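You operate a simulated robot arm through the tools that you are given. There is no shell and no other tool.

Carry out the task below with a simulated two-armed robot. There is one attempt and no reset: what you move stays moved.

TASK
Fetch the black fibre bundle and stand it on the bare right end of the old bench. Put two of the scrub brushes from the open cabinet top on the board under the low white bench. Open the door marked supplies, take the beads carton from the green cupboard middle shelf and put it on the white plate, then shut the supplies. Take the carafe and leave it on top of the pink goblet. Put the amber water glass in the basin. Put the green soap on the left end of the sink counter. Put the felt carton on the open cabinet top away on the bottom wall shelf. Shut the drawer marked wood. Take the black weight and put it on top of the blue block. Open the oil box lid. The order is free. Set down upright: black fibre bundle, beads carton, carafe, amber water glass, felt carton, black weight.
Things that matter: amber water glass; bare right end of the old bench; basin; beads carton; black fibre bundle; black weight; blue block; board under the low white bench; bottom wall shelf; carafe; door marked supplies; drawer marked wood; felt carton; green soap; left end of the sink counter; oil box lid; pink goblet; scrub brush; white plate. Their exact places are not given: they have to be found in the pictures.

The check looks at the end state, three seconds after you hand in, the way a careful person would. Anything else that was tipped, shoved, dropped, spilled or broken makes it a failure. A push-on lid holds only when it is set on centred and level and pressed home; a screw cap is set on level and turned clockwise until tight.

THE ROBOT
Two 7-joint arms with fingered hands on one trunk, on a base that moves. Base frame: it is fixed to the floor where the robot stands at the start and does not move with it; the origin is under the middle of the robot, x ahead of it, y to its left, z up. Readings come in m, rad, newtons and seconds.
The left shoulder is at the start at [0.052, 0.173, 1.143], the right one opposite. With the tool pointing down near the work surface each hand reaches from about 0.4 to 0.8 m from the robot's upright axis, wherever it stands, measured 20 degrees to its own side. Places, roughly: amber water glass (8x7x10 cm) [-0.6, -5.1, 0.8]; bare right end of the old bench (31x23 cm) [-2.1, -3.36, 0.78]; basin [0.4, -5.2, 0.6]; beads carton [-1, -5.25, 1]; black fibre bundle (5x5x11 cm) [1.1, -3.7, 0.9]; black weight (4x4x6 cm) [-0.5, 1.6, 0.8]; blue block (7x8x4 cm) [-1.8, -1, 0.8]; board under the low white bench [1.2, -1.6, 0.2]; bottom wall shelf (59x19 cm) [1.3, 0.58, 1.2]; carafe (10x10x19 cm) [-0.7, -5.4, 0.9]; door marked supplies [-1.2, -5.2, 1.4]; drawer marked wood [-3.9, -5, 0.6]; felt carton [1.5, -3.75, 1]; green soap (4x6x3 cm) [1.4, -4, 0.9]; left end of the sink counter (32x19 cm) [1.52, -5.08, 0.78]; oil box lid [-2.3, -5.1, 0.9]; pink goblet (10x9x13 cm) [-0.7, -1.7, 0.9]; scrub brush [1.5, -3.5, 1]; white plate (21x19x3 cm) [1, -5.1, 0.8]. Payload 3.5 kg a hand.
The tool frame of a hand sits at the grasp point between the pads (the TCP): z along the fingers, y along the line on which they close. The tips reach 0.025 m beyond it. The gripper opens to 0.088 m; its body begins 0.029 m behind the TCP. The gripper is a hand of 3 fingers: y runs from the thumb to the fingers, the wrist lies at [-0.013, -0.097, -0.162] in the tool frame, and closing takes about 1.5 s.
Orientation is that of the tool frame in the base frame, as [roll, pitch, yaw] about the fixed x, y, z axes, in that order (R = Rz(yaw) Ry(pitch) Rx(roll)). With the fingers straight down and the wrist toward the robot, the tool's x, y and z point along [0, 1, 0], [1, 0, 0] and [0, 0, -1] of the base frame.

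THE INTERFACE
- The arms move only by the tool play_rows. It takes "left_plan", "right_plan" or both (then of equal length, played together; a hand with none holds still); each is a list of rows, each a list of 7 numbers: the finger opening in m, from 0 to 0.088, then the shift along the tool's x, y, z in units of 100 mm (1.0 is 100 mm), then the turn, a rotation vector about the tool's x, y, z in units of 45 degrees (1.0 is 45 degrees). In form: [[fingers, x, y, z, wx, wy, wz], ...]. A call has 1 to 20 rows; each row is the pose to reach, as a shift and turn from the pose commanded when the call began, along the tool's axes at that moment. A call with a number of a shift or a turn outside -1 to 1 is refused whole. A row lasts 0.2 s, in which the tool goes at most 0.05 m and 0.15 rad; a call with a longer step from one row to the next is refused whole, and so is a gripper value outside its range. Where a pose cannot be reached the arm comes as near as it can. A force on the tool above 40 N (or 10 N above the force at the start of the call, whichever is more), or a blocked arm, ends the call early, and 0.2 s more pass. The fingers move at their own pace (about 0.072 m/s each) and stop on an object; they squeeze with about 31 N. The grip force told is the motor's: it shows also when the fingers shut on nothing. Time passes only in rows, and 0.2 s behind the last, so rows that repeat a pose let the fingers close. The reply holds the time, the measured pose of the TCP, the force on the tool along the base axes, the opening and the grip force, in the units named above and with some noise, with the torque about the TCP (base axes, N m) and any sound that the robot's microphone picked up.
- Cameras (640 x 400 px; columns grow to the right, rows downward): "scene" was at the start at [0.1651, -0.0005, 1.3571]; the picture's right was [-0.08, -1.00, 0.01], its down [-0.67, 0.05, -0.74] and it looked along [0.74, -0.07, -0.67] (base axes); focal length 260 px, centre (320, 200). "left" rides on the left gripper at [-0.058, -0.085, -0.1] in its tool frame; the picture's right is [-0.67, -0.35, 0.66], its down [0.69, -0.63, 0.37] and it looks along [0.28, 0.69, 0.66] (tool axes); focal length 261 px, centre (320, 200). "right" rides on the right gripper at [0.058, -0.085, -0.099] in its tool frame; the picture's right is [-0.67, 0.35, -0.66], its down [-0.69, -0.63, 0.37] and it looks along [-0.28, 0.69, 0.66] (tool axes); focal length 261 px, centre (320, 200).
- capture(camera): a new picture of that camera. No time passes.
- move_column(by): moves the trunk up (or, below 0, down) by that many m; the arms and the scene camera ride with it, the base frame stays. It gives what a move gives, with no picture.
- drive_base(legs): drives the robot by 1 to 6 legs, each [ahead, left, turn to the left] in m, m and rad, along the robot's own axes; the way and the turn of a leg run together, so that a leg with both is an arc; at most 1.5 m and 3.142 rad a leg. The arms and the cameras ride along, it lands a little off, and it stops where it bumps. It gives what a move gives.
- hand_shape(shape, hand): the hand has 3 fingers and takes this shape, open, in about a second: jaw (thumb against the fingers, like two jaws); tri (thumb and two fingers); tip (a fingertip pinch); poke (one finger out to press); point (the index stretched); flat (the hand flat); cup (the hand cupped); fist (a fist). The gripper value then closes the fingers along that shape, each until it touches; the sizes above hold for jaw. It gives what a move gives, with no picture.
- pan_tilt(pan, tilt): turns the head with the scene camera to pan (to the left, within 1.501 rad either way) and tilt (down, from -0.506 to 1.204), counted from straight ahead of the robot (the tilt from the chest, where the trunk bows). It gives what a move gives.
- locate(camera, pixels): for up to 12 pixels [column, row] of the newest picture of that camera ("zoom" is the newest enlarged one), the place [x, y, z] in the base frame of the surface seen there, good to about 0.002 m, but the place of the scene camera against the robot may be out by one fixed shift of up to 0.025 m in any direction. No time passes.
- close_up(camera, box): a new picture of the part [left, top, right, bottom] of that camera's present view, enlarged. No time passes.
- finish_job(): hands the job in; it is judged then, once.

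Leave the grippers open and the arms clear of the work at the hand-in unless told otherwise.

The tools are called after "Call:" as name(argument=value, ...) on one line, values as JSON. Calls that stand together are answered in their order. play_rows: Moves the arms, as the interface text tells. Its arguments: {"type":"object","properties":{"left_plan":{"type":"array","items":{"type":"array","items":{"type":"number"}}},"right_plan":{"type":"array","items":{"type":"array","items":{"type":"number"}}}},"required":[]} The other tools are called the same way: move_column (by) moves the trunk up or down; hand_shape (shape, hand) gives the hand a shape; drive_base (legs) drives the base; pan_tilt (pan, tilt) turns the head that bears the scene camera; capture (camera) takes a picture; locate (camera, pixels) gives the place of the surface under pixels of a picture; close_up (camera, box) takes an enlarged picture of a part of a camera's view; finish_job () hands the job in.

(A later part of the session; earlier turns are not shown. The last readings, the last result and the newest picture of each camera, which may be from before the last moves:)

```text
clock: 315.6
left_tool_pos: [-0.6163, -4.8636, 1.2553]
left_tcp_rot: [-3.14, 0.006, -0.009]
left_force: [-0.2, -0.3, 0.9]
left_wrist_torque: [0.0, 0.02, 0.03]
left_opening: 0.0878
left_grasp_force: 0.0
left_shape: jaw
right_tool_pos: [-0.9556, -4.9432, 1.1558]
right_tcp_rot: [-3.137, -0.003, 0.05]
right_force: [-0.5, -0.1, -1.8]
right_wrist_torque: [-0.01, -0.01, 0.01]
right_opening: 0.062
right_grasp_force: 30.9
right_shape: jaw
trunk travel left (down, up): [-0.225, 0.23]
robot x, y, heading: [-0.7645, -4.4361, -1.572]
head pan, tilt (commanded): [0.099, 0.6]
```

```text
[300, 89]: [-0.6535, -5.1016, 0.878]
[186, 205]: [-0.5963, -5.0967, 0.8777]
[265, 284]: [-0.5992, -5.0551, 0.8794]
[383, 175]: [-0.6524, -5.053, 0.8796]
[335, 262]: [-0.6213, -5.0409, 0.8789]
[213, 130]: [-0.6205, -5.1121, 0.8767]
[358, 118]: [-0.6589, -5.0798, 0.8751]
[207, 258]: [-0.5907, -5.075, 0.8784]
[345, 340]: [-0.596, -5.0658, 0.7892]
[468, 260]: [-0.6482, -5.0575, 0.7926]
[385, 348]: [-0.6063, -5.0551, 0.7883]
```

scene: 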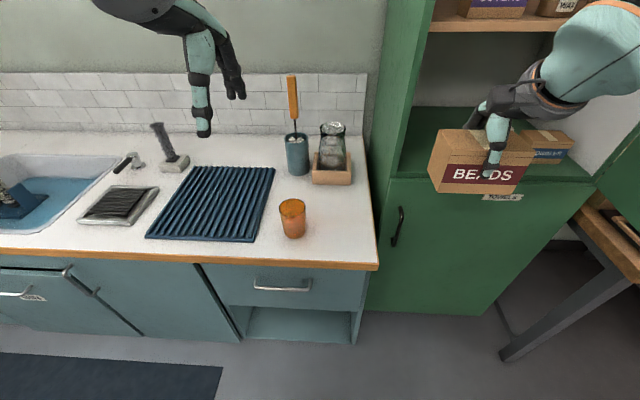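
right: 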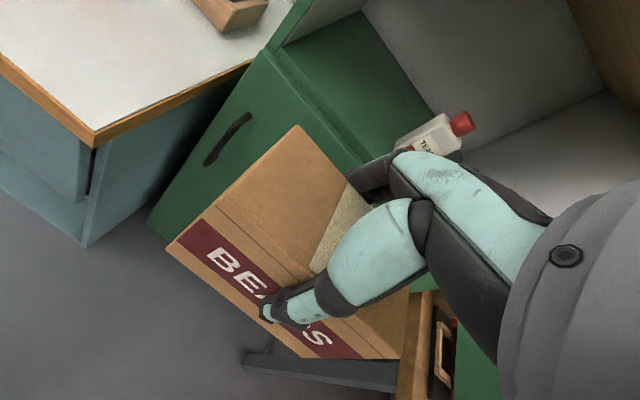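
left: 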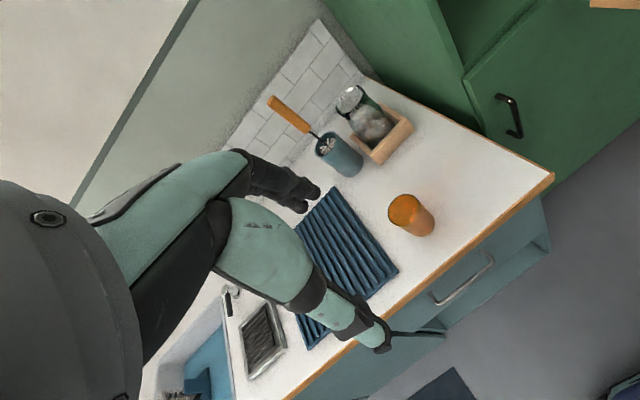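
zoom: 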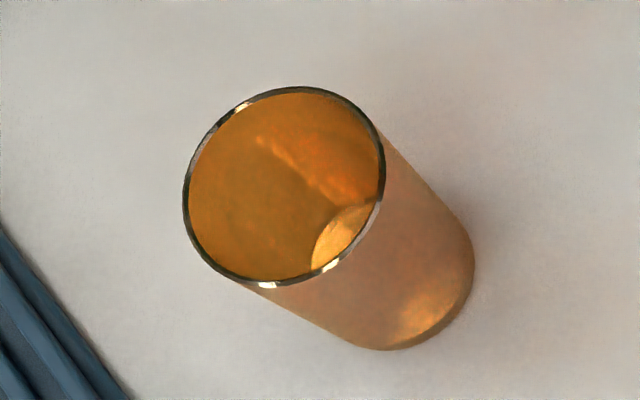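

The rim is a 7 cm circle centred at (-0.625, -5.0765), z 0.879. I'll come from above and straddle it with the left hand.

Call:
play_rows(left_plan=[[0.088, 0, 0.2, 0.25, 0, 0, 0], [0.088, 0, 0.4, 0.5, 0, 0, 0], [0.088, 0, 0.6, 0.75, 0, 0, 0], [0.088, -0.066, 0.8, 1.0, 0, 0, 0]])

Call:
play_rows(left_plan=[[0.088, 0, 0.2, 0.25, 0, 0, 0], [0.088, 0, 0.4, 0.5, 0, 0, 0], [0.088, 0, 0.6, 0.75, 0, 0, 0], [0.088, 0, 0.8, 1.0, 0, 0, 0]])

Call:
play_rows(left_plan=[[0.088, 0, 0.25, 0.2, 0, 0, 0], [0.088, 0, 0.5, 0.5, 0, 0, 0], [0.088, 0, 0.53, 0.9, 0, 0, 0], [0.088, 0, 0.53, 0.9, 0, 0, 0]])

Call:
capture(camera="left")

```text
clock: 316.6
left_tool_pos: [-0.6254, -4.9428, 1.1543]
left_tcp_rot: [-3.141, 0.004, -0.009]
left_force: [-0.2, -0.7, 0.5]
left_wrist_torque: [0.03, 0.01, 0.0]
left_opening: 0.0878
left_grasp_force: 0.1
left_shape: jaw
right_tool_pos: [-0.955, -4.944, 1.153]
right_tcp_rot: [-3.135, 0.001, 0.052]
right_force: [0.0, -0.1, -1.7]
right_wrist_torque: [-0.01, 0.0, 0.04]
right_opening: 0.0615
right_grasp_force: 31.4
right_shape: jaw
trunk travel left (down, up): [-0.225, 0.23]
robot x, y, heading: [-0.7655, -4.4348, -1.572]
head pan, tilt (commanded): [0.099, 0.6]
```

```text
clock: 317.6
left_tool_pos: [-0.6239, -5.0231, 1.0548]
left_tcp_rot: [-3.139, 0.005, -0.01]
left_force: [-0.2, 1.1, -0.5]
left_wrist_torque: [0.0, -0.03, 0.01]
left_opening: 0.0876
left_grasp_force: 0.0
left_shape: jaw
right_tool_pos: [-0.9546, -4.944, 1.1538]
right_tcp_rot: [-3.133, 0.001, 0.051]
right_force: [-0.1, -0.3, -1.3]
right_wrist_torque: [-0.01, 0.01, 0.03]
right_opening: 0.0617
right_grasp_force: 30.7
right_shape: jaw
trunk travel left (down, up): [-0.225, 0.23]
robot x, y, heading: [-0.7629, -4.4373, -1.572]
head pan, tilt (commanded): [0.099, 0.6]
```

```text
clock: 318.6
left_tool_pos: [-0.626, -5.0749, 0.9645]
left_tcp_rot: [-3.14, 0.005, -0.009]
left_force: [-0.2, 0.0, 0.1]
left_wrist_torque: [0.01, 0.01, -0.01]
left_opening: 0.088
left_grasp_force: 0.0
left_shape: jaw
right_tool_pos: [-0.9547, -4.9433, 1.1549]
right_tcp_rot: [-3.136, -0.001, 0.052]
right_force: [-0.2, -0.5, -1.2]
right_wrist_torque: [0.0, 0.0, 0.01]
right_opening: 0.0616
right_grasp_force: 31.5
right_shape: jaw
trunk travel left (down, up): [-0.225, 0.23]
robot x, y, heading: [-0.7634, -4.4372, -1.566]
head pan, tilt (commanded): [0.099, 0.6]
```

```text
taken
```

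left: 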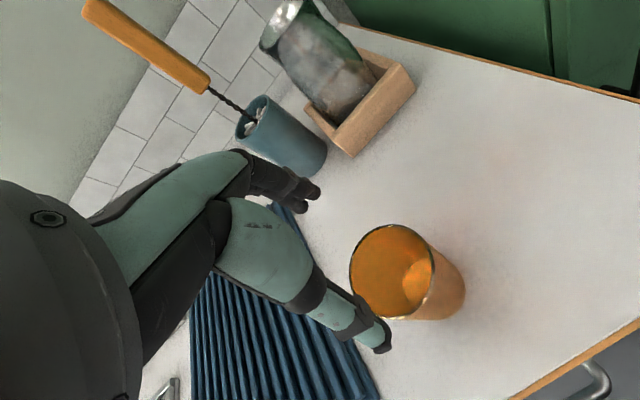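

Call:
locate(camera="left", pixels=[[392, 225], [351, 270], [434, 270], [398, 317], [360, 295], [422, 237], [415, 312], [365, 240], [385, 348], [318, 192], [302, 208]])

```text
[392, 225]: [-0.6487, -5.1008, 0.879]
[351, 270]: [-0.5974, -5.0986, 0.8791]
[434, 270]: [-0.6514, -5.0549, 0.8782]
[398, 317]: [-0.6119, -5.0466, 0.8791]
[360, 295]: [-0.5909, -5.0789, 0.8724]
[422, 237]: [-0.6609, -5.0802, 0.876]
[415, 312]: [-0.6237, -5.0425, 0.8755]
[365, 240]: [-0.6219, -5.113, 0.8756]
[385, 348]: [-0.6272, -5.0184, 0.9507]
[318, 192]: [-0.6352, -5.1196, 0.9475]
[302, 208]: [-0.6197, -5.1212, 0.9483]
```

Call:
play_rows(left_plan=[[0.088, 0, 0.03, 0.2, 0, 0, 0], [0.088, 0, 0.03, 0.5, 0, 0, 0], [0.088, 0, 0.03, 0.7, 0, 0, 0], [0.088, 0, 0.03, 0.85, 0, 0, 0], [0.088, 0, 0.03, 0.92, 0, 0, 0]])

Call:
capture(camera="left")

```text
clock: 319.8
left_tool_pos: [-0.6283, -5.0789, 0.873]
left_tcp_rot: [-3.139, 0.004, -0.009]
left_force: [-0.5, 0.1, 1.8]
left_wrist_torque: [0.03, 0.0, 0.0]
left_opening: 0.0882
left_grasp_force: 0.0
left_shape: jaw
right_tool_pos: [-0.9552, -4.9435, 1.1552]
right_tcp_rot: [-3.138, 0.0, 0.051]
right_force: [0.0, -0.3, -2.2]
right_wrist_torque: [-0.03, -0.03, 0.01]
right_opening: 0.0617
right_grasp_force: 31.3
right_shape: jaw
trunk travel left (down, up): [-0.225, 0.23]
robot x, y, heading: [-0.7638, -4.4348, -1.571]
head pan, tilt (commanded): [0.099, 0.6]
```

```text
taken
```

left: 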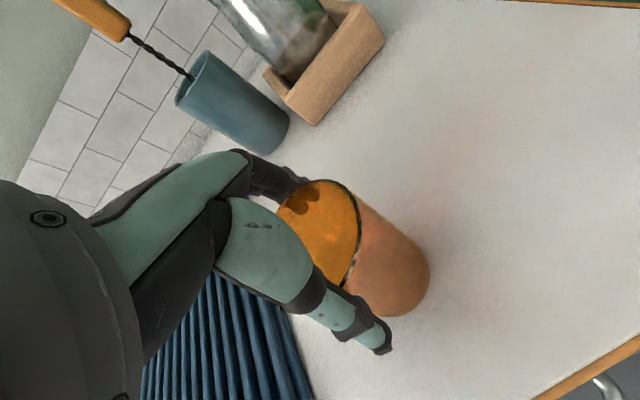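

The glass sits between thumb and fingers. I'll close now.

Call:
play_rows(left_plan=[[0.07, 0, 0, 0, 0, 0, 0], [0.0, 0, 0, 0, 0, 0, 0], [0.0, 0, 0, 0, 0, 0, 0], [0.0, 0, 0, 0, 0, 0, 0], [0.0, 0, 0, 0, 0, 0, 0], [0.0, 0, 0, 0, 0, 0, 0]])

Call:
capture(camera="left")

```text
clock: 321.1
left_tool_pos: [-0.6278, -5.0781, 0.8713]
left_tcp_rot: [-3.14, 0.005, -0.01]
left_force: [-0.1, -0.2, 0.5]
left_wrist_torque: [0.0, 0.04, 0.0]
left_opening: 0.0566
left_grasp_force: 31.2
left_shape: jaw
right_tool_pos: [-0.9559, -4.9427, 1.1549]
right_tcp_rot: [-3.136, 0.001, 0.052]
right_force: [0.4, -0.1, -1.4]
right_wrist_torque: [0.0, -0.02, 0.0]
right_opening: 0.0618
right_grasp_force: 30.7
right_shape: jaw
trunk travel left (down, up): [-0.225, 0.23]
robot x, y, heading: [-0.7622, -4.4365, -1.571]
head pan, tilt (commanded): [0.099, 0.6]
```

```text
taken
```

left: 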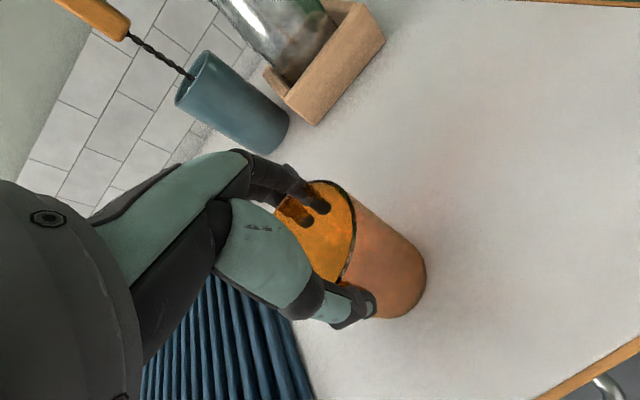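

Gripped (0.057). I'll lift the glass straight up and bring it back toward me.

Call:
play_rows(left_plan=[[0, 0, 0, -0.2, 0, 0, 0], [0, 0, 0, -0.5, 0, 0, 0], [0, 0, 0, -0.8, 0, 0, 0], [0, 0, 0, -1.0, 0, 0, 0]])

Call:
play_rows(left_plan=[[0, 0, -0.2, -0.3, 0, 0, 0], [0, 0, -0.5, -0.6, 0, 0, 0], [0, 0, -0.8, -0.9, 0, 0, 0], [0, 0, -1.0, -1.0, 0, 0, 0]])

Call:
capture(camera="left")

```text
clock: 322.1
left_tool_pos: [-0.6282, -5.0792, 0.9729]
left_tcp_rot: [-3.139, 0.007, -0.008]
left_force: [0.0, -0.6, -2.0]
left_wrist_torque: [0.0, -0.01, 0.03]
left_opening: 0.0567
left_grasp_force: 31.2
left_shape: jaw
right_tool_pos: [-0.9553, -4.9429, 1.1543]
right_tcp_rot: [-3.136, -0.001, 0.05]
right_force: [0.7, 0.2, -1.4]
right_wrist_torque: [0.03, 0.03, -0.01]
right_opening: 0.0619
right_grasp_force: 31.1
right_shape: jaw
trunk travel left (down, up): [-0.225, 0.23]
robot x, y, heading: [-0.7677, -4.4376, -1.571]
head pan, tilt (commanded): [0.099, 0.6]
```

```text
clock: 323.1
left_tool_pos: [-0.6233, -4.978, 1.0741]
left_tcp_rot: [-3.14, 0.005, -0.01]
left_force: [-0.8, 0.2, -1.9]
left_wrist_torque: [0.01, 0.02, 0.02]
left_opening: 0.0566
left_grasp_force: 31.4
left_shape: jaw
right_tool_pos: [-0.955, -4.9433, 1.1546]
right_tcp_rot: [-3.135, 0.0, 0.049]
right_force: [0.7, 0.0, -1.4]
right_wrist_torque: [0.03, 0.02, -0.01]
right_opening: 0.0616
right_grasp_force: 31.0
right_shape: jaw
trunk travel left (down, up): [-0.225, 0.23]
robot x, y, heading: [-0.7656, -4.4378, -1.573]
head pan, tilt (commanded): [0.099, 0.6]
```

```text
taken
```

left: 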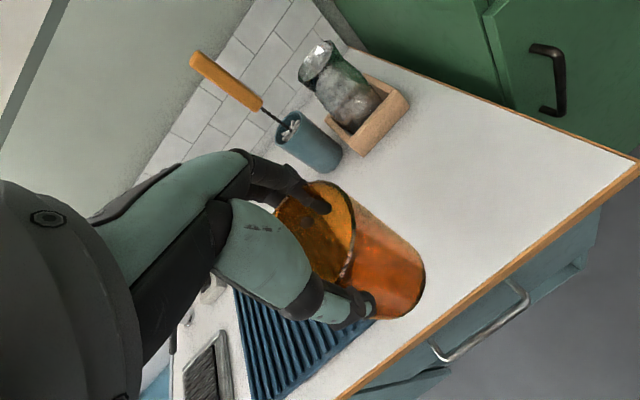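

The glass is held well. Next the basin: I'll strafe east along the counter.

Call:
drive_base(legs=[[0, 1.0, 0]])

Call:
pan_tilt(pan=0.1, tilt=0.7)

Call:
capture(camera="scene")

Call:
capture(camera="left")

```text
clock: 328.4
left_tool_pos: [0.3761, -4.9831, 1.0743]
left_tcp_rot: [-3.139, 0.003, -0.018]
left_force: [-1.1, 0.7, -2.6]
left_wrist_torque: [-0.03, 0.03, -0.01]
left_opening: 0.0565
left_grasp_force: 30.8
left_shape: jaw
right_tool_pos: [0.0433, -4.9471, 1.1551]
right_tcp_rot: [-3.136, 0.001, 0.041]
right_force: [-0.3, 0.5, -1.1]
right_wrist_torque: [0.01, 0.02, 0.01]
right_opening: 0.0617
right_grasp_force: 31.2
right_shape: jaw
trunk travel left (down, up): [-0.225, 0.23]
robot x, y, heading: [0.2363, -4.4384, -1.578]
head pan, tilt (commanded): [0.099, 0.6]
```

```text
clock: 329.0
left_tool_pos: [0.3758, -4.984, 1.0738]
left_tcp_rot: [-3.139, 0.005, -0.018]
left_force: [1.0, 0.3, -2.5]
left_wrist_torque: [-0.02, 0.02, 0.02]
left_opening: 0.0563
left_grasp_force: 31.0
left_shape: jaw
right_tool_pos: [0.0441, -4.9464, 1.1551]
right_tcp_rot: [-3.136, 0.0, 0.04]
right_force: [-1.2, 0.1, -1.6]
right_wrist_torque: [-0.01, 0.03, -0.01]
right_opening: 0.0615
right_grasp_force: 30.7
right_shape: jaw
trunk travel left (down, up): [-0.225, 0.23]
robot x, y, heading: [0.2374, -4.437, -1.582]
head pan, tilt (commanded): [0.099, 0.7]
```

```text
taken
```

scene: 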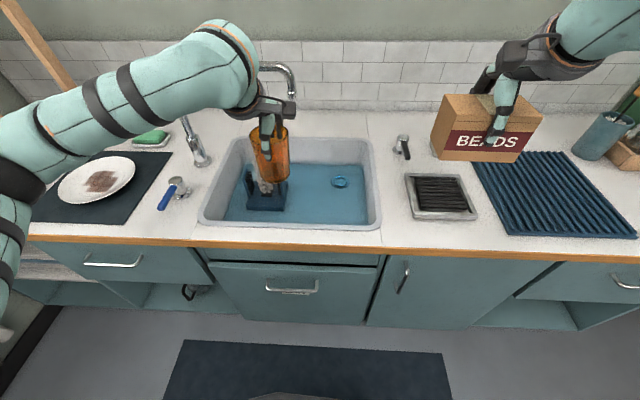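

```text
taken
```

left: 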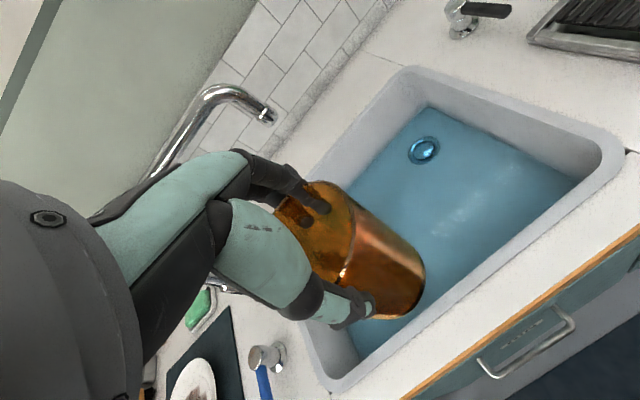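

I see the basin, with its drain and a blue brush holder on its left part. I'll locate its floor and walls.

Call:
locate(camera="left", pixels=[[423, 150], [460, 200], [500, 170], [440, 240], [520, 200], [570, 180], [400, 120], [600, 160], [430, 300], [560, 230], [420, 75], [265, 115]])

Call:
locate(camera="scene", pixels=[[320, 205], [350, 210], [340, 182], [310, 215], [230, 210], [265, 205], [375, 220], [205, 215], [245, 140], [365, 140], [280, 190], [250, 175]])

```text
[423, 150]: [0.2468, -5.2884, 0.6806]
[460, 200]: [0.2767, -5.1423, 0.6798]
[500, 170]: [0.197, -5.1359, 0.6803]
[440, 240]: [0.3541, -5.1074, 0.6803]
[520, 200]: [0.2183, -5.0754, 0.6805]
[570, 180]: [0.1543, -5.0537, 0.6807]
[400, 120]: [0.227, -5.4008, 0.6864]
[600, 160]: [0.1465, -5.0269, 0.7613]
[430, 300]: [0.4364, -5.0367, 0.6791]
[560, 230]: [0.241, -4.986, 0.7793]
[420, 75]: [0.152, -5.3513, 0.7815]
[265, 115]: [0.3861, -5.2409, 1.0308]
```

```text
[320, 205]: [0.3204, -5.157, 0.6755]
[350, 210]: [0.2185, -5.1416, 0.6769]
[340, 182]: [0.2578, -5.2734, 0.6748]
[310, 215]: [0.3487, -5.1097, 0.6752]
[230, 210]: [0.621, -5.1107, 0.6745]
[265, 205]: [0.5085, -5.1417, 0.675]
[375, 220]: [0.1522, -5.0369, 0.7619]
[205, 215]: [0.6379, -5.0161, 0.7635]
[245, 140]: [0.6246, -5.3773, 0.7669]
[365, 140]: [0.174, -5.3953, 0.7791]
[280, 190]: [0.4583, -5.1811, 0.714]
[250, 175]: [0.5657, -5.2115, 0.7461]
```

The basin floor reads z≈0.68. I'll set the glass at (0.275, -5.155), clear of the holder, drain and spout.

Call:
play_rows(left_plan=[[0, -0.3, 0.2, 0, 0, 0, 0], [0, -0.6, 0.4, 0, 0, 0, 0], [0, -0.9, 0.6, 0, 0, 0, 0], [0, -0.98, 0.75, 0, 0, 0, 0]])

Call:
play_rows(left_plan=[[0, 0, 0.3, 0.2, 0, 0, 0], [0, 0, 0.6, 0.5, 0, 0, 0], [0, 0, 0.85, 0.8, 0, 0, 0], [0, 0, 0.98, 1.0, 0, 0, 0]])

Call:
capture(camera="left")

Call:
capture(camera="scene")

```text
clock: 330.0
left_tool_pos: [0.2766, -5.0568, 1.0749]
left_tcp_rot: [-3.14, 0.007, -0.016]
left_force: [0.3, 0.0, -2.9]
left_wrist_torque: [-0.02, 0.02, -0.04]
left_opening: 0.0561
left_grasp_force: 30.6
left_shape: jaw
right_tool_pos: [0.0449, -4.9463, 1.1546]
right_tcp_rot: [-3.134, -0.001, 0.04]
right_force: [0.4, 0.4, -2.1]
right_wrist_torque: [0.0, -0.04, 0.03]
right_opening: 0.0616
right_grasp_force: 31.0
right_shape: jaw
trunk travel left (down, up): [-0.225, 0.23]
robot x, y, heading: [0.24, -4.4393, -1.578]
head pan, tilt (commanded): [0.099, 0.7]
```

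```text
clock: 331.0
left_tool_pos: [0.2747, -5.1564, 0.9747]
left_tcp_rot: [-3.141, 0.003, -0.017]
left_force: [0.2, 0.4, -3.1]
left_wrist_torque: [-0.01, 0.03, 0.02]
left_opening: 0.0562
left_grasp_force: 31.3
left_shape: jaw
right_tool_pos: [0.0444, -4.9466, 1.1536]
right_tcp_rot: [-3.137, 0.002, 0.039]
right_force: [0.6, -0.2, -1.8]
right_wrist_torque: [-0.04, 0.02, 0.03]
right_opening: 0.0618
right_grasp_force: 31.0
right_shape: jaw
trunk travel left (down, up): [-0.225, 0.23]
robot x, y, heading: [0.239, -4.4372, -1.578]
head pan, tilt (commanded): [0.099, 0.7]
```

```text
taken
```

left: 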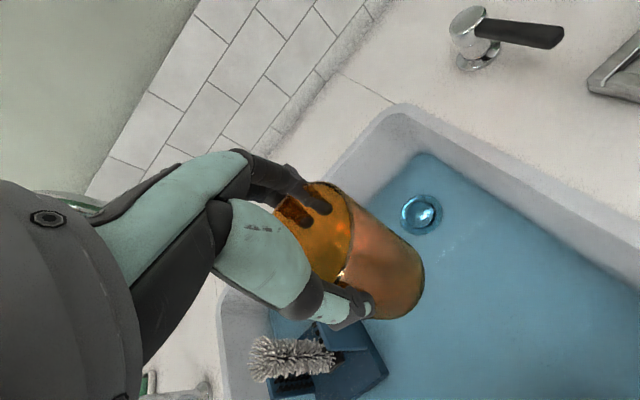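

```text
taken
```

scene: 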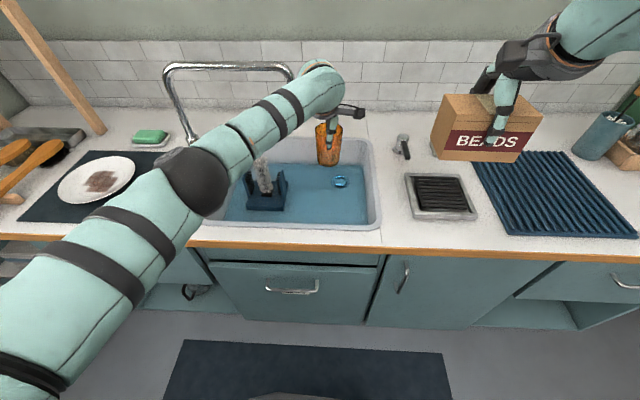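

Call:
play_rows(left_plan=[[0, 0, 0, 0.3, 0, 0, 0], [0, 0, 0, 0.6, 0, 0, 0], [0, 0, 0, 0.9, 0, 0, 0], [0, 0, 0, 1.0, 0, 0, 0]])

Call:
play_rows(left_plan=[[0, 0, 0, 0.3, 0, 0, 0], [0, 0, 0, 0.6, 0, 0, 0], [0, 0, 0, 0.8, 0, 0, 0], [0, 0, 0, 0.92, 0, 0, 0], [0, 0, 0, 0.98, 0, 0, 0], [0, 0, 0, 1.0, 0, 0, 0]])

Call:
capture(camera="left")

```text
clock: 332.0
left_tool_pos: [0.276, -5.1563, 0.8745]
left_tcp_rot: [-3.14, 0.006, -0.018]
left_force: [-0.3, -0.6, -1.8]
left_wrist_torque: [0.0, 0.02, -0.01]
left_opening: 0.0558
left_grasp_force: 31.1
left_shape: jaw
right_tool_pos: [0.044, -4.9459, 1.1553]
right_tcp_rot: [-3.137, 0.0, 0.041]
right_force: [0.1, -0.1, -1.6]
right_wrist_torque: [0.01, -0.02, -0.03]
right_opening: 0.0617
right_grasp_force: 31.7
right_shape: jaw
trunk travel left (down, up): [-0.225, 0.23]
robot x, y, heading: [0.2406, -4.4401, -1.578]
head pan, tilt (commanded): [0.099, 0.7]
```

```text
clock: 333.4
left_tool_pos: [0.283, -5.1356, 0.7897]
left_tcp_rot: [-3.141, 0.003, -0.017]
left_force: [-0.5, -0.2, -2.5]
left_wrist_torque: [-0.02, -0.01, -0.02]
left_opening: 0.0552
left_grasp_force: 31.2
left_shape: jaw
left hand out of reach, approached as far as the arm can: row 1, 2, 3, 4, 5, 6
right_tool_pos: [0.0431, -4.9454, 1.1551]
right_tcp_rot: [-3.137, 0.0, 0.04]
right_force: [0.9, -0.1, -1.1]
right_wrist_torque: [-0.01, -0.01, -0.01]
right_opening: 0.0618
right_grasp_force: 31.2
right_shape: jaw
trunk travel left (down, up): [-0.225, 0.23]
robot x, y, heading: [0.2396, -4.4407, -1.577]
head pan, tilt (commanded): [0.099, 0.7]
```

```text
taken
```

left: 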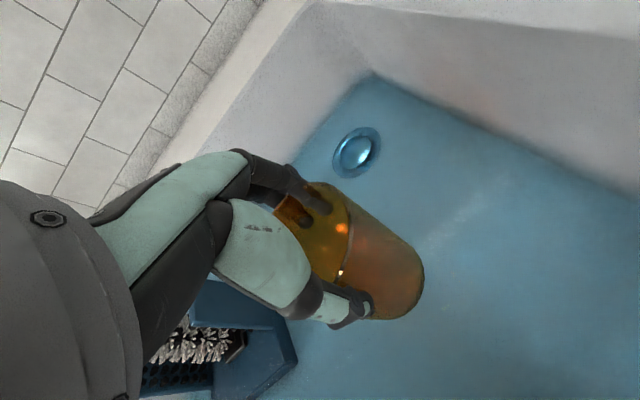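

The arm ran out of reach 1.8 cm above the floor. I'll raise the glass a little and roll the base 6 cm closer before lowering again.

Call:
play_rows(left_plan=[[0, 0, 0, -0.1, 0, 0, 0], [0, 0, 0, -0.1, 0, 0, 0]])

Call:
drive_base(legs=[[0.06, 0, 0]])

```text
clock: 334.0
left_tool_pos: [0.2832, -5.1369, 0.7999]
left_tcp_rot: [-3.139, 0.006, -0.017]
left_force: [0.1, -0.8, -2.7]
left_wrist_torque: [-0.04, 0.0, -0.01]
left_opening: 0.0553
left_grasp_force: 30.9
left_shape: jaw
right_tool_pos: [0.0443, -4.9458, 1.1564]
right_tcp_rot: [-3.136, 0.001, 0.041]
right_force: [0.5, 0.5, -1.5]
right_wrist_torque: [0.02, -0.01, -0.03]
right_opening: 0.0616
right_grasp_force: 30.9
right_shape: jaw
trunk travel left (down, up): [-0.225, 0.23]
robot x, y, heading: [0.2438, -4.4398, -1.578]
head pan, tilt (commanded): [0.099, 0.7]
```

```text
clock: 335.0
left_tool_pos: [0.2807, -5.1959, 0.8009]
left_tcp_rot: [-3.141, 0.005, -0.017]
left_force: [0.9, 0.5, -2.1]
left_wrist_torque: [-0.03, 0.0, -0.02]
left_opening: 0.0555
left_grasp_force: 31.7
left_shape: jaw
right_tool_pos: [0.0441, -5.0056, 1.1566]
right_tcp_rot: [-3.139, 0.001, 0.04]
right_force: [-0.1, -1.1, -1.3]
right_wrist_torque: [0.0, -0.01, 0.0]
right_opening: 0.0619
right_grasp_force: 30.8
right_shape: jaw
trunk travel left (down, up): [-0.225, 0.23]
robot x, y, heading: [0.2397, -4.4988, -1.581]
head pan, tilt (commanded): [0.099, 0.7]
```

Call:
play_rows(left_plan=[[0, 0, -0.3, 0.0, 0, 0, 0], [0, 0, -0.3, 0.1, 0, 0, 0], [0, 0, -0.3, 0.2, 0, 0, 0], [0, 0, -0.3, 0.26, 0, 0, 0], [0, 0, -0.3, 0.28, 0, 0, 0], [0, 0, -0.3, 0.3, 0, 0, 0], [0, 0, -0.3, 0.31, 0, 0, 0]])

Call:
capture(camera="left")

```text
clock: 336.6
left_tool_pos: [0.282, -5.1666, 0.7685]
left_tcp_rot: [-3.14, 0.007, -0.017]
left_force: [0.7, -0.4, -2.0]
left_wrist_torque: [0.0, -0.01, 0.01]
left_opening: 0.0552
left_grasp_force: 30.7
left_shape: jaw
right_tool_pos: [0.043, -5.0058, 1.1537]
right_tcp_rot: [-3.136, -0.001, 0.04]
right_force: [0.0, 0.2, -1.6]
right_wrist_torque: [-0.01, 0.02, 0.0]
right_opening: 0.0615
right_grasp_force: 30.8
right_shape: jaw
trunk travel left (down, up): [-0.225, 0.23]
robot x, y, heading: [0.2387, -4.498, -1.584]
head pan, tilt (commanded): [0.099, 0.7]
```

```text
taken
```

left: 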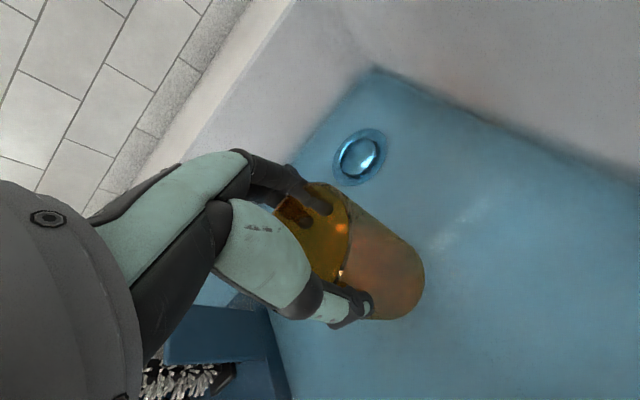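

No contact yet; I'll keep lowering gently until the force changes.

Call:
play_rows(left_plan=[[0, 0, 0, 0.02, 0, 0, 0], [0, 0, 0, 0.04, 0, 0, 0], [0, 0, 0, 0.06, 0, 0, 0], [0, 0, 0, 0.08, 0, 0, 0], [0, 0, 0, 0.1, 0, 0, 0]])

```text
clock: 337.8
left_tool_pos: [0.2819, -5.1671, 0.758]
left_tcp_rot: [-3.14, 0.005, -0.017]
left_force: [0.3, 0.3, -2.5]
left_wrist_torque: [0.01, 0.03, 0.01]
left_opening: 0.0552
left_grasp_force: 31.4
left_shape: jaw
right_tool_pos: [0.043, -5.0069, 1.1543]
right_tcp_rot: [-3.137, -0.001, 0.04]
right_force: [0.7, 0.9, -1.8]
right_wrist_torque: [0.03, -0.01, -0.01]
right_opening: 0.0615
right_grasp_force: 30.9
right_shape: jaw
trunk travel left (down, up): [-0.225, 0.23]
robot x, y, heading: [0.238, -4.4995, -1.577]
head pan, tilt (commanded): [0.099, 0.7]
```

Call:
play_rows(left_plan=[[0, 0, 0, 0.04, 0, 0, 0], [0, 0, 0, 0.08, 0, 0, 0], [0, 0, 0, 0.12, 0, 0, 0], [0, 0, 0, 0.16, 0, 0, 0], [0, 0, 0, 0.2, 0, 0, 0]])

Call:
capture(camera="left")

```text
clock: 339.0
left_tool_pos: [0.2819, -5.1668, 0.7388]
left_tcp_rot: [-3.139, 0.005, -0.018]
left_force: [-0.5, 0.4, -1.3]
left_wrist_torque: [-0.03, 0.02, 0.02]
left_opening: 0.055
left_grasp_force: 31.3
left_shape: jaw
right_tool_pos: [0.0437, -5.0063, 1.1556]
right_tcp_rot: [-3.137, -0.001, 0.041]
right_force: [-0.5, -0.7, -0.5]
right_wrist_torque: [-0.02, -0.01, -0.01]
right_opening: 0.0617
right_grasp_force: 30.9
right_shape: jaw
trunk travel left (down, up): [-0.225, 0.23]
robot x, y, heading: [0.2363, -4.497, -1.578]
head pan, tilt (commanded): [0.099, 0.7]
```

```text
taken
```

left: 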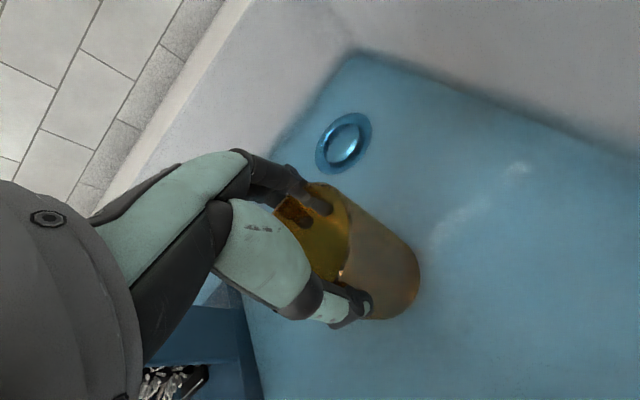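

The glass is entering the water, so the true floor is lower. I continue down slowly.

Call:
play_rows(left_plan=[[0, 0, 0, 0.03, 0, 0, 0], [0, 0, 0, 0.06, 0, 0, 0], [0, 0, 0, 0.09, 0, 0, 0], [0, 0, 0, 0.12, 0, 0, 0], [0, 0, 0, 0.15, 0, 0, 0], [0, 0, 0, 0.18, 0, 0, 0]])

```text
clock: 340.2
left_tool_pos: [0.2803, -5.169, 0.7338]
left_tcp_rot: [3.125, 0.009, -0.02]
left_force: [1.9, 7.2, 30.6]
left_wrist_torque: [0.09, -0.11, 0.06]
left_opening: 0.0534
left_grasp_force: 31.2
left_shape: jaw
right_tool_pos: [0.0435, -5.0026, 1.1569]
right_tcp_rot: [-3.141, 0.0, 0.04]
right_force: [0.2, -0.8, -1.5]
right_wrist_torque: [0.01, -0.02, 0.0]
right_opening: 0.062
right_grasp_force: 30.9
right_shape: jaw
trunk travel left (down, up): [-0.225, 0.23]
robot x, y, heading: [0.2403, -4.5001, -1.581]
head pan, tilt (commanded): [0.099, 0.7]
stopped in row 5 (left hand): the force on the tool passed its limit at 42 N (the readings are from after the stop); the commanded pose is now the measured one
```

The glass stands on the floor (contact force rose). I'll relax the pressure by a few millimetres, then release.

Call:
play_rows(left_plan=[[0, 0, 0, -0.02, 0, 0, 0], [0, 0, 0, -0.03, 0, 0, 0]])

Call:
capture(camera="left")

```text
clock: 340.8
left_tool_pos: [0.2806, -5.1674, 0.735]
left_tcp_rot: [3.13, 0.009, -0.021]
left_force: [-0.3, -1.1, 21.8]
left_wrist_torque: [-0.27, -0.01, 0.07]
left_opening: 0.0536
left_grasp_force: 30.9
left_shape: jaw
right_tool_pos: [0.0428, -5.0032, 1.1555]
right_tcp_rot: [-3.14, 0.0, 0.039]
right_force: [0.2, -0.5, -1.4]
right_wrist_torque: [0.02, -0.01, 0.01]
right_opening: 0.0616
right_grasp_force: 30.6
right_shape: jaw
trunk travel left (down, up): [-0.225, 0.23]
robot x, y, heading: [0.2387, -4.5024, -1.583]
head pan, tilt (commanded): [0.099, 0.7]
```

```text
taken
```

left: 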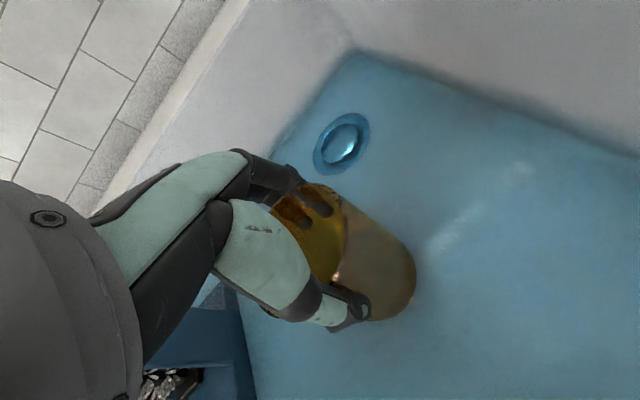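

Call:
play_rows(left_plan=[[0, 0, 0, -0.02, 0, 0, 0], [0, 0, 0, -0.025, 0, 0, 0]])

```text
clock: 341.4
left_tool_pos: [0.2811, -5.1684, 0.7341]
left_tcp_rot: [3.133, 0.008, -0.019]
left_force: [-0.7, -2.6, 13.6]
left_wrist_torque: [-0.31, -0.01, 0.03]
left_opening: 0.0535
left_grasp_force: 31.0
left_shape: jaw
right_tool_pos: [0.0437, -5.0049, 1.1554]
right_tcp_rot: [-3.137, -0.001, 0.04]
right_force: [0.8, -0.2, -0.2]
right_wrist_torque: [0.0, 0.02, 0.0]
right_opening: 0.0618
right_grasp_force: 31.0
right_shape: jaw
trunk travel left (down, up): [-0.225, 0.23]
robot x, y, heading: [0.2386, -4.4996, -1.578]
head pan, tilt (commanded): [0.099, 0.7]
```

Down to 13 N. One more small relaxation, then open the fingers and rise.

Call:
play_rows(left_plan=[[0, 0, 0, -0.02, 0, 0, 0], [0.05, 0, 0, -0.02, 0, 0, 0], [0.07, 0, 0, -0.02, 0, 0, 0], [0.088, 0, 0, -0.02, 0, 0, 0], [0.088, 0, 0, -0.02, 0, 0, 0], [0.088, 0, 0, -0.02, 0, 0, 0]])

Call:
capture(camera="left")

```text
clock: 342.8
left_tool_pos: [0.2806, -5.1696, 0.7355]
left_tcp_rot: [3.137, 0.009, -0.02]
left_force: [0.1, -0.4, -1.1]
left_wrist_torque: [0.02, 0.04, -0.02]
left_opening: 0.0875
left_grasp_force: 0.2
left_shape: jaw
right_tool_pos: [0.0426, -5.0062, 1.1553]
right_tcp_rot: [-3.135, 0.001, 0.04]
right_force: [-0.1, 0.3, -0.9]
right_wrist_torque: [0.0, 0.0, 0.0]
right_opening: 0.0617
right_grasp_force: 31.1
right_shape: jaw
trunk travel left (down, up): [-0.225, 0.23]
robot x, y, heading: [0.239, -4.4992, -1.58]
head pan, tilt (commanded): [0.099, 0.7]
```

```text
taken
```

left: 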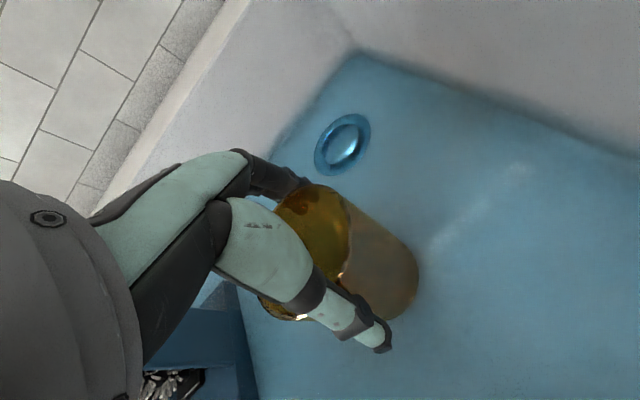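

Call:
play_rows(left_plan=[[0.088, 0, 0, -0.1, 0, 0, 0], [0.088, 0, 0, -0.25, 0, 0, 0], [0.088, 0, 0, -0.45, 0, 0, 0], [0.088, 0, 0, -0.7, 0, 0, 0], [0.088, 0, 0, -1.0, 0, 0, 0]])

Call:
capture(camera="left")

```text
clock: 344.0
left_tool_pos: [0.282, -5.1692, 0.8362]
left_tcp_rot: [3.138, 0.007, -0.017]
left_force: [-0.7, 0.4, 0.3]
left_wrist_torque: [-0.03, 0.02, -0.02]
left_opening: 0.0877
left_grasp_force: 0.0
left_shape: jaw
right_tool_pos: [0.0439, -5.0071, 1.1553]
right_tcp_rot: [-3.135, 0.001, 0.04]
right_force: [-0.4, 0.3, -1.2]
right_wrist_torque: [-0.01, 0.0, 0.0]
right_opening: 0.0616
right_grasp_force: 31.0
right_shape: jaw
trunk travel left (down, up): [-0.225, 0.23]
robot x, y, heading: [0.2393, -4.5, -1.581]
head pan, tilt (commanded): [0.099, 0.7]
```

```text
taken
```

left: 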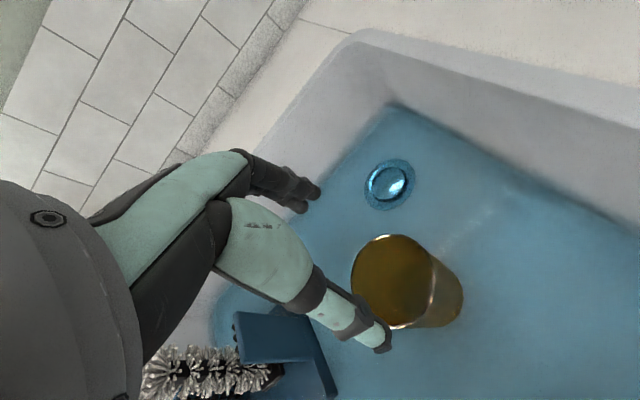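

The amber glass stands upright in the basin. I'll raise the left hand clear and move on to the white plate with the BEADS carton.

Call:
play_rows(left_plan=[[0.088, 0, 0, -0.4, 0, 0, 0], [0.088, 0, -0.1, -0.8, 0, 0, 0], [0.088, 0, -0.4, -1.0, 0, 0, 0], [0.088, 0, -0.8, -1.0, 0, 0, 0]])

Call:
play_rows(left_plan=[[0.088, 0.3, -0.3, -0.3, 0, 0, 0], [0.088, 0.6, -0.6, -0.5, 0, 0, 0], [0.088, 0.9, -0.9, -0.7, 0, 0, 0], [0.088, 1.0, -1.0, -1.0, 0, 0, 0]])

Call:
drive_base(legs=[[-0.08, 0.9, 0]])

Call:
capture(camera="scene")

Call:
capture(camera="right")

```text
clock: 345.2
left_tool_pos: [0.3384, -5.1059, 0.9437]
left_tcp_rot: [3.101, -0.064, 0.056]
left_force: [0.0, 0.6, 0.4]
left_wrist_torque: [0.0, -0.01, -0.01]
left_opening: 0.0878
left_grasp_force: 0.2
left_shape: jaw
right_tool_pos: [0.042, -5.0067, 1.1536]
right_tcp_rot: [-3.136, 0.001, 0.04]
right_force: [-0.1, -0.6, -1.5]
right_wrist_torque: [-0.01, -0.01, 0.03]
right_opening: 0.0617
right_grasp_force: 30.6
right_shape: jaw
trunk travel left (down, up): [-0.225, 0.23]
robot x, y, heading: [0.2379, -4.5023, -1.58]
head pan, tilt (commanded): [0.099, 0.7]
stopped in row 4 (left hand): the arm was blocked; the commanded pose is now the measured one
```

```text
refused: row 1 steps farther than a row can; nothing moved
```

```text
clock: 349.9
left_tool_pos: [1.2238, -5.0361, 0.9435]
left_tcp_rot: [3.102, -0.061, 0.049]
left_force: [0.4, 0.1, -0.4]
left_wrist_torque: [0.0, -0.02, 0.01]
left_opening: 0.0879
left_grasp_force: 0.0
left_shape: jaw
right_tool_pos: [0.9301, -4.9354, 1.1554]
right_tcp_rot: [-3.136, 0.0, 0.036]
right_force: [-0.5, -0.3, -1.3]
right_wrist_torque: [0.0, -0.02, 0.0]
right_opening: 0.0616
right_grasp_force: 31.2
right_shape: jaw
trunk travel left (down, up): [-0.225, 0.23]
robot x, y, heading: [1.1249, -4.4319, -1.586]
head pan, tilt (commanded): [0.099, 0.7]
```

```text
taken
```

scene: 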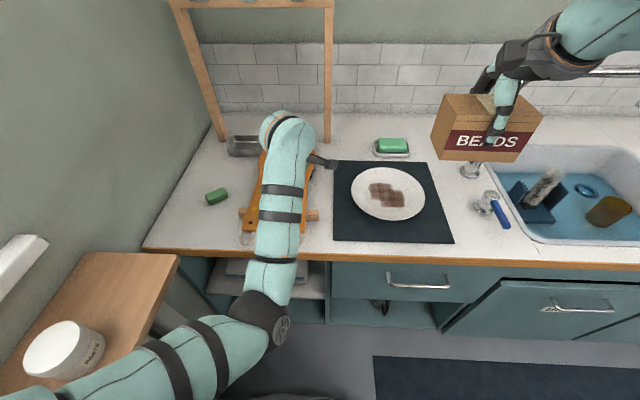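

```text
taken
```

right: 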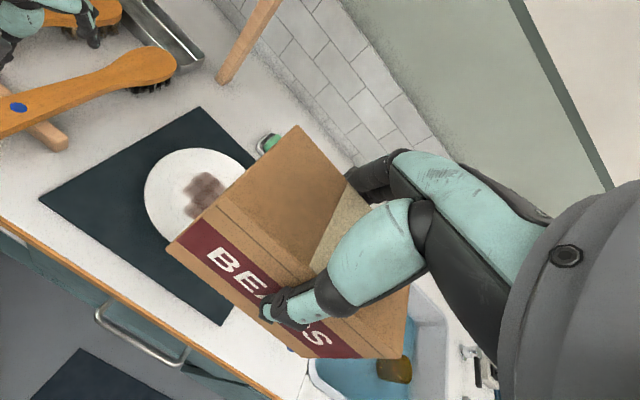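

The left arm was blocked briefly while rising (probably near the faucet). I need to check the glass in the basin at (608,212), which looks odd now.

Call:
close_up(camera="scene", box=[480, 130, 640, 260])

Call:
capture(camera="left")

```text
3.08 times, centred on (560, 195) of scene
```

zoom: 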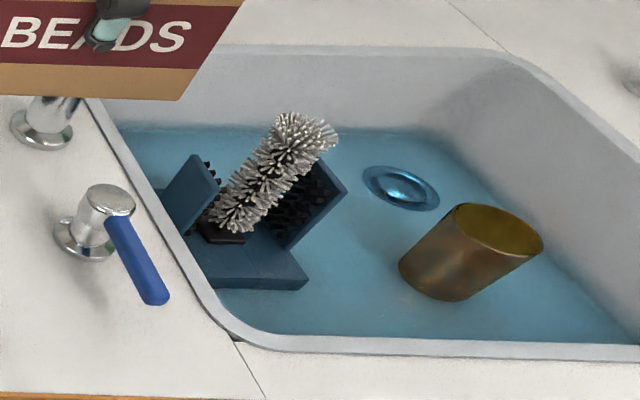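

```text
taken
```

left: 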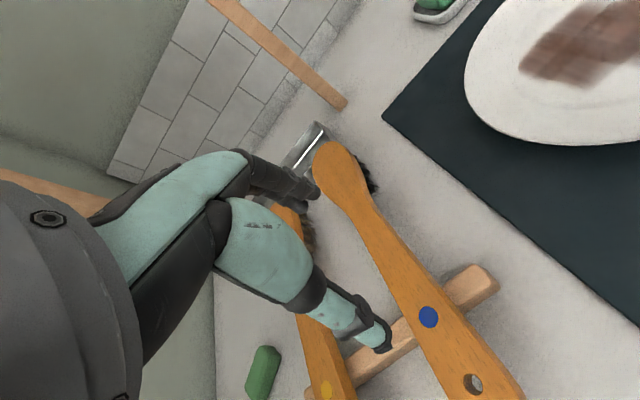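

Call:
locate(camera="zoom", pixels=[[462, 208], [540, 240], [500, 207], [480, 245], [520, 258], [403, 268], [440, 297], [470, 298], [420, 250]])

```text
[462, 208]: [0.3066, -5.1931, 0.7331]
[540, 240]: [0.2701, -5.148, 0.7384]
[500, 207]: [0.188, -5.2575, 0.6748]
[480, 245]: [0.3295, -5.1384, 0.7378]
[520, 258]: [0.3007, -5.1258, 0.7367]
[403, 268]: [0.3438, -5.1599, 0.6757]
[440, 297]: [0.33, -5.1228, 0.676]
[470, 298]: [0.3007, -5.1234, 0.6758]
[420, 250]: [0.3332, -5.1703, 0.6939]
```

All rim points are at the same height, so the glass stands upright; it's only perspective. I'll raise and retract the left hand now.

Call:
play_rows(left_plan=[[0.088, 0, -0.1, -0.3, 0, 0, 0], [0.088, 0, -0.3, -0.6, 0, 0, 0], [0.088, 0, -0.5, -0.9, 0, 0, 0], [0.088, 0, -0.8, -1.0, 0.05, -0.07, 0.08]])

Call:
play_rows(left_plan=[[0.088, 0, -0.1, -0.4, 0, 0, 0], [0.088, 0, -0.2, -0.8, 0, 0, 0], [0.088, 0, -0.3, -1.0, 0, 0, 0]])

Call:
capture(camera="scene")

Call:
close_up(camera="right", box=[40, 100, 280, 260])

```text
clock: 351.1
left_tool_pos: [1.2521, -4.9677, 1.0495]
left_tcp_rot: [3.112, -0.065, 0.06]
left_force: [0.0, 0.1, 0.7]
left_wrist_torque: [0.01, 0.01, 0.02]
left_opening: 0.0877
left_grasp_force: 0.0
left_shape: jaw
right_tool_pos: [0.9291, -4.9352, 1.1534]
right_tcp_rot: [-3.136, 0.0, 0.035]
right_force: [-0.5, 0.2, -1.0]
right_wrist_torque: [0.01, -0.01, 0.0]
right_opening: 0.0616
right_grasp_force: 31.1
right_shape: jaw
trunk travel left (down, up): [-0.225, 0.23]
robot x, y, heading: [1.131, -4.4313, -1.585]
head pan, tilt (commanded): [0.099, 0.7]
stopped in row 4 (left hand): the arm was blocked; the commanded pose is now the measured one
```

```text
clock: 352.1
left_tool_pos: [1.2782, -4.9619, 1.1482]
left_tcp_rot: [3.087, -0.094, 0.128]
left_force: [-1.8, 0.3, 0.1]
left_wrist_torque: [0.01, -0.01, 0.0]
left_opening: 0.0878
left_grasp_force: 0.0
left_shape: jaw
left hand out of reach, approached as far as the arm can: row 2, 3
right_tool_pos: [0.93, -4.9368, 1.1564]
right_tcp_rot: [-3.136, 0.001, 0.034]
right_force: [0.0, 0.4, 0.3]
right_wrist_torque: [0.02, 0.01, -0.02]
right_opening: 0.0619
right_grasp_force: 30.7
right_shape: jaw
trunk travel left (down, up): [-0.225, 0.23]
robot x, y, heading: [1.1323, -4.4313, -1.584]
head pan, tilt (commanded): [0.099, 0.7]
stopped in row 3 (left hand): the arm was blocked; the commanded pose is now the measured one
```

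```text
taken
```

scene: 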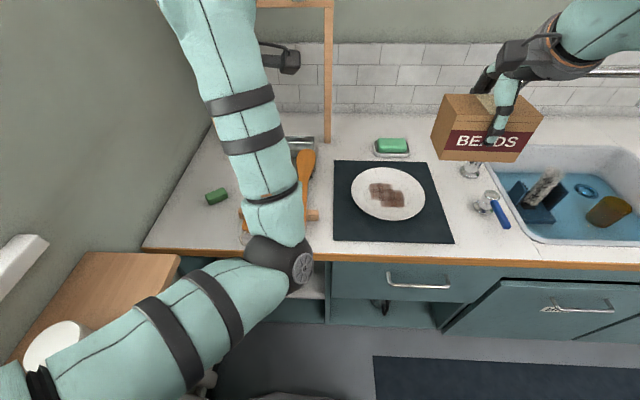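

```text
2.50 times, centred on (160, 180) of right
```

zoom: 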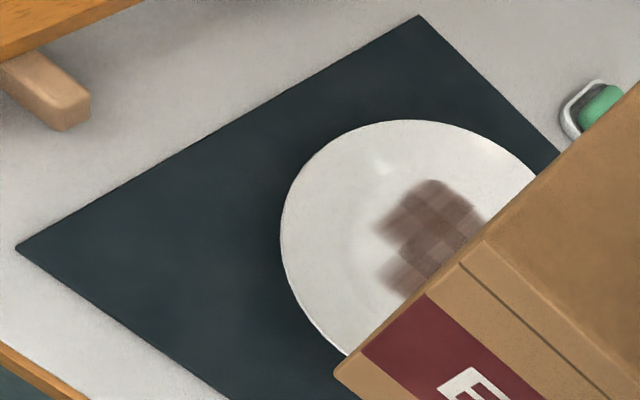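

The left arm has taken a low-elbow posture near the counter edge, which is what blocks it. I'll check where its elbow is and also locate the plate.

Call:
locate(camera="scene", pixels=[[300, 265], [270, 240], [250, 100], [283, 60], [340, 250], [388, 195], [355, 190], [422, 200], [388, 168], [388, 220], [150, 330]])

Call:
locate(camera="zoom", pixels=[[283, 235], [400, 122], [530, 180], [340, 345], [430, 240], [360, 260], [350, 180], [200, 230], [380, 160]])

```text
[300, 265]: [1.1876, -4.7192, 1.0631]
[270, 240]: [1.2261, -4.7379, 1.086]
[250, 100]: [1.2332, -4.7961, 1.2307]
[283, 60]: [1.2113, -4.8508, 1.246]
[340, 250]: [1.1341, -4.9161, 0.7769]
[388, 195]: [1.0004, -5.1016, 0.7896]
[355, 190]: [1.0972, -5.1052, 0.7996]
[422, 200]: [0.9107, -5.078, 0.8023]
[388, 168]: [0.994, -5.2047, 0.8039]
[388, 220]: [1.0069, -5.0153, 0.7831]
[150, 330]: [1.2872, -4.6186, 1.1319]
```

```text
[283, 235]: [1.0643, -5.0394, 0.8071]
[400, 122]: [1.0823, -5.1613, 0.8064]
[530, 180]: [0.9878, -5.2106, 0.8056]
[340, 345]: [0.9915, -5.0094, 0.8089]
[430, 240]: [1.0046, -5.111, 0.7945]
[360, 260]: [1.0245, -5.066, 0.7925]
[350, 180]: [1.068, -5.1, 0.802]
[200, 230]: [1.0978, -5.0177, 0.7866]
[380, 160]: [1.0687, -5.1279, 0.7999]
```

The plate's centre is about (0.993, -5.110) with its floor at z≈0.793. The left elbow is well above the counter, so I'll leave the left arm for now and set the carton down with the right hand.

Call:
play_rows(right_plan=[[0, 0.1, 0.25, 0.1, 0, 0, 0], [0, 0.2, 0.5, 0.3, 0, 0, 0], [0, 0.3, 0.75, 0.5, 0, 0, 0], [0, 0.3, 0.9, 0.8, 0, 0, 0]])

Call:
play_rows(right_plan=[[0, 0.1, 0.25, 0.2, 0, 0, 0], [0, 0.2, 0.5, 0.5, 0, 0, 0], [0, 0.27, 0.75, 0.7, 0, 0, 0], [0, 0.27, 0.85, 1.0, 0, 0, 0]])

Call:
capture(camera="right")

Call:
capture(camera="scene")

```text
clock: 353.1
left_tool_pos: [1.2767, -4.9614, 1.1468]
left_tcp_rot: [3.089, -0.092, 0.125]
left_force: [0.3, -0.4, -0.5]
left_wrist_torque: [-0.02, -0.01, 0.0]
left_opening: 0.0876
left_grasp_force: 0.0
left_shape: jaw
right_tool_pos: [0.9644, -5.0252, 1.0739]
right_tcp_rot: [-3.137, 0.001, 0.035]
right_force: [0.2, -0.1, -1.1]
right_wrist_torque: [-0.04, -0.02, -0.03]
right_opening: 0.062
right_grasp_force: 31.6
right_shape: jaw
trunk travel left (down, up): [-0.225, 0.23]
robot x, y, heading: [1.1249, -4.4292, -1.586]
head pan, tilt (commanded): [0.099, 0.7]
```

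```text
clock: 354.1
left_tool_pos: [1.2763, -4.9619, 1.1462]
left_tcp_rot: [3.09, -0.092, 0.126]
left_force: [0.2, -0.9, -0.2]
left_wrist_torque: [-0.02, -0.01, -0.02]
left_opening: 0.0875
left_grasp_force: 0.1
left_shape: jaw
right_tool_pos: [0.9953, -5.1075, 0.9706]
right_tcp_rot: [-3.137, 0.001, 0.035]
right_force: [0.4, 0.0, -1.7]
right_wrist_torque: [0.02, -0.01, 0.0]
right_opening: 0.0614
right_grasp_force: 30.6
right_shape: jaw
trunk travel left (down, up): [-0.225, 0.23]
robot x, y, heading: [1.1274, -4.4325, -1.584]
head pan, tilt (commanded): [0.099, 0.7]
```

```text
taken
```

right: 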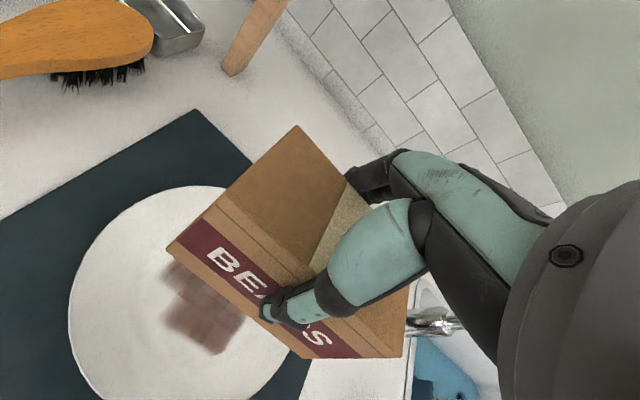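

```text
taken
```

scene: 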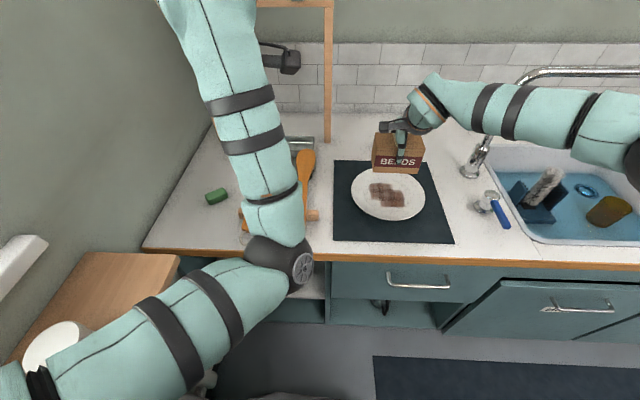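

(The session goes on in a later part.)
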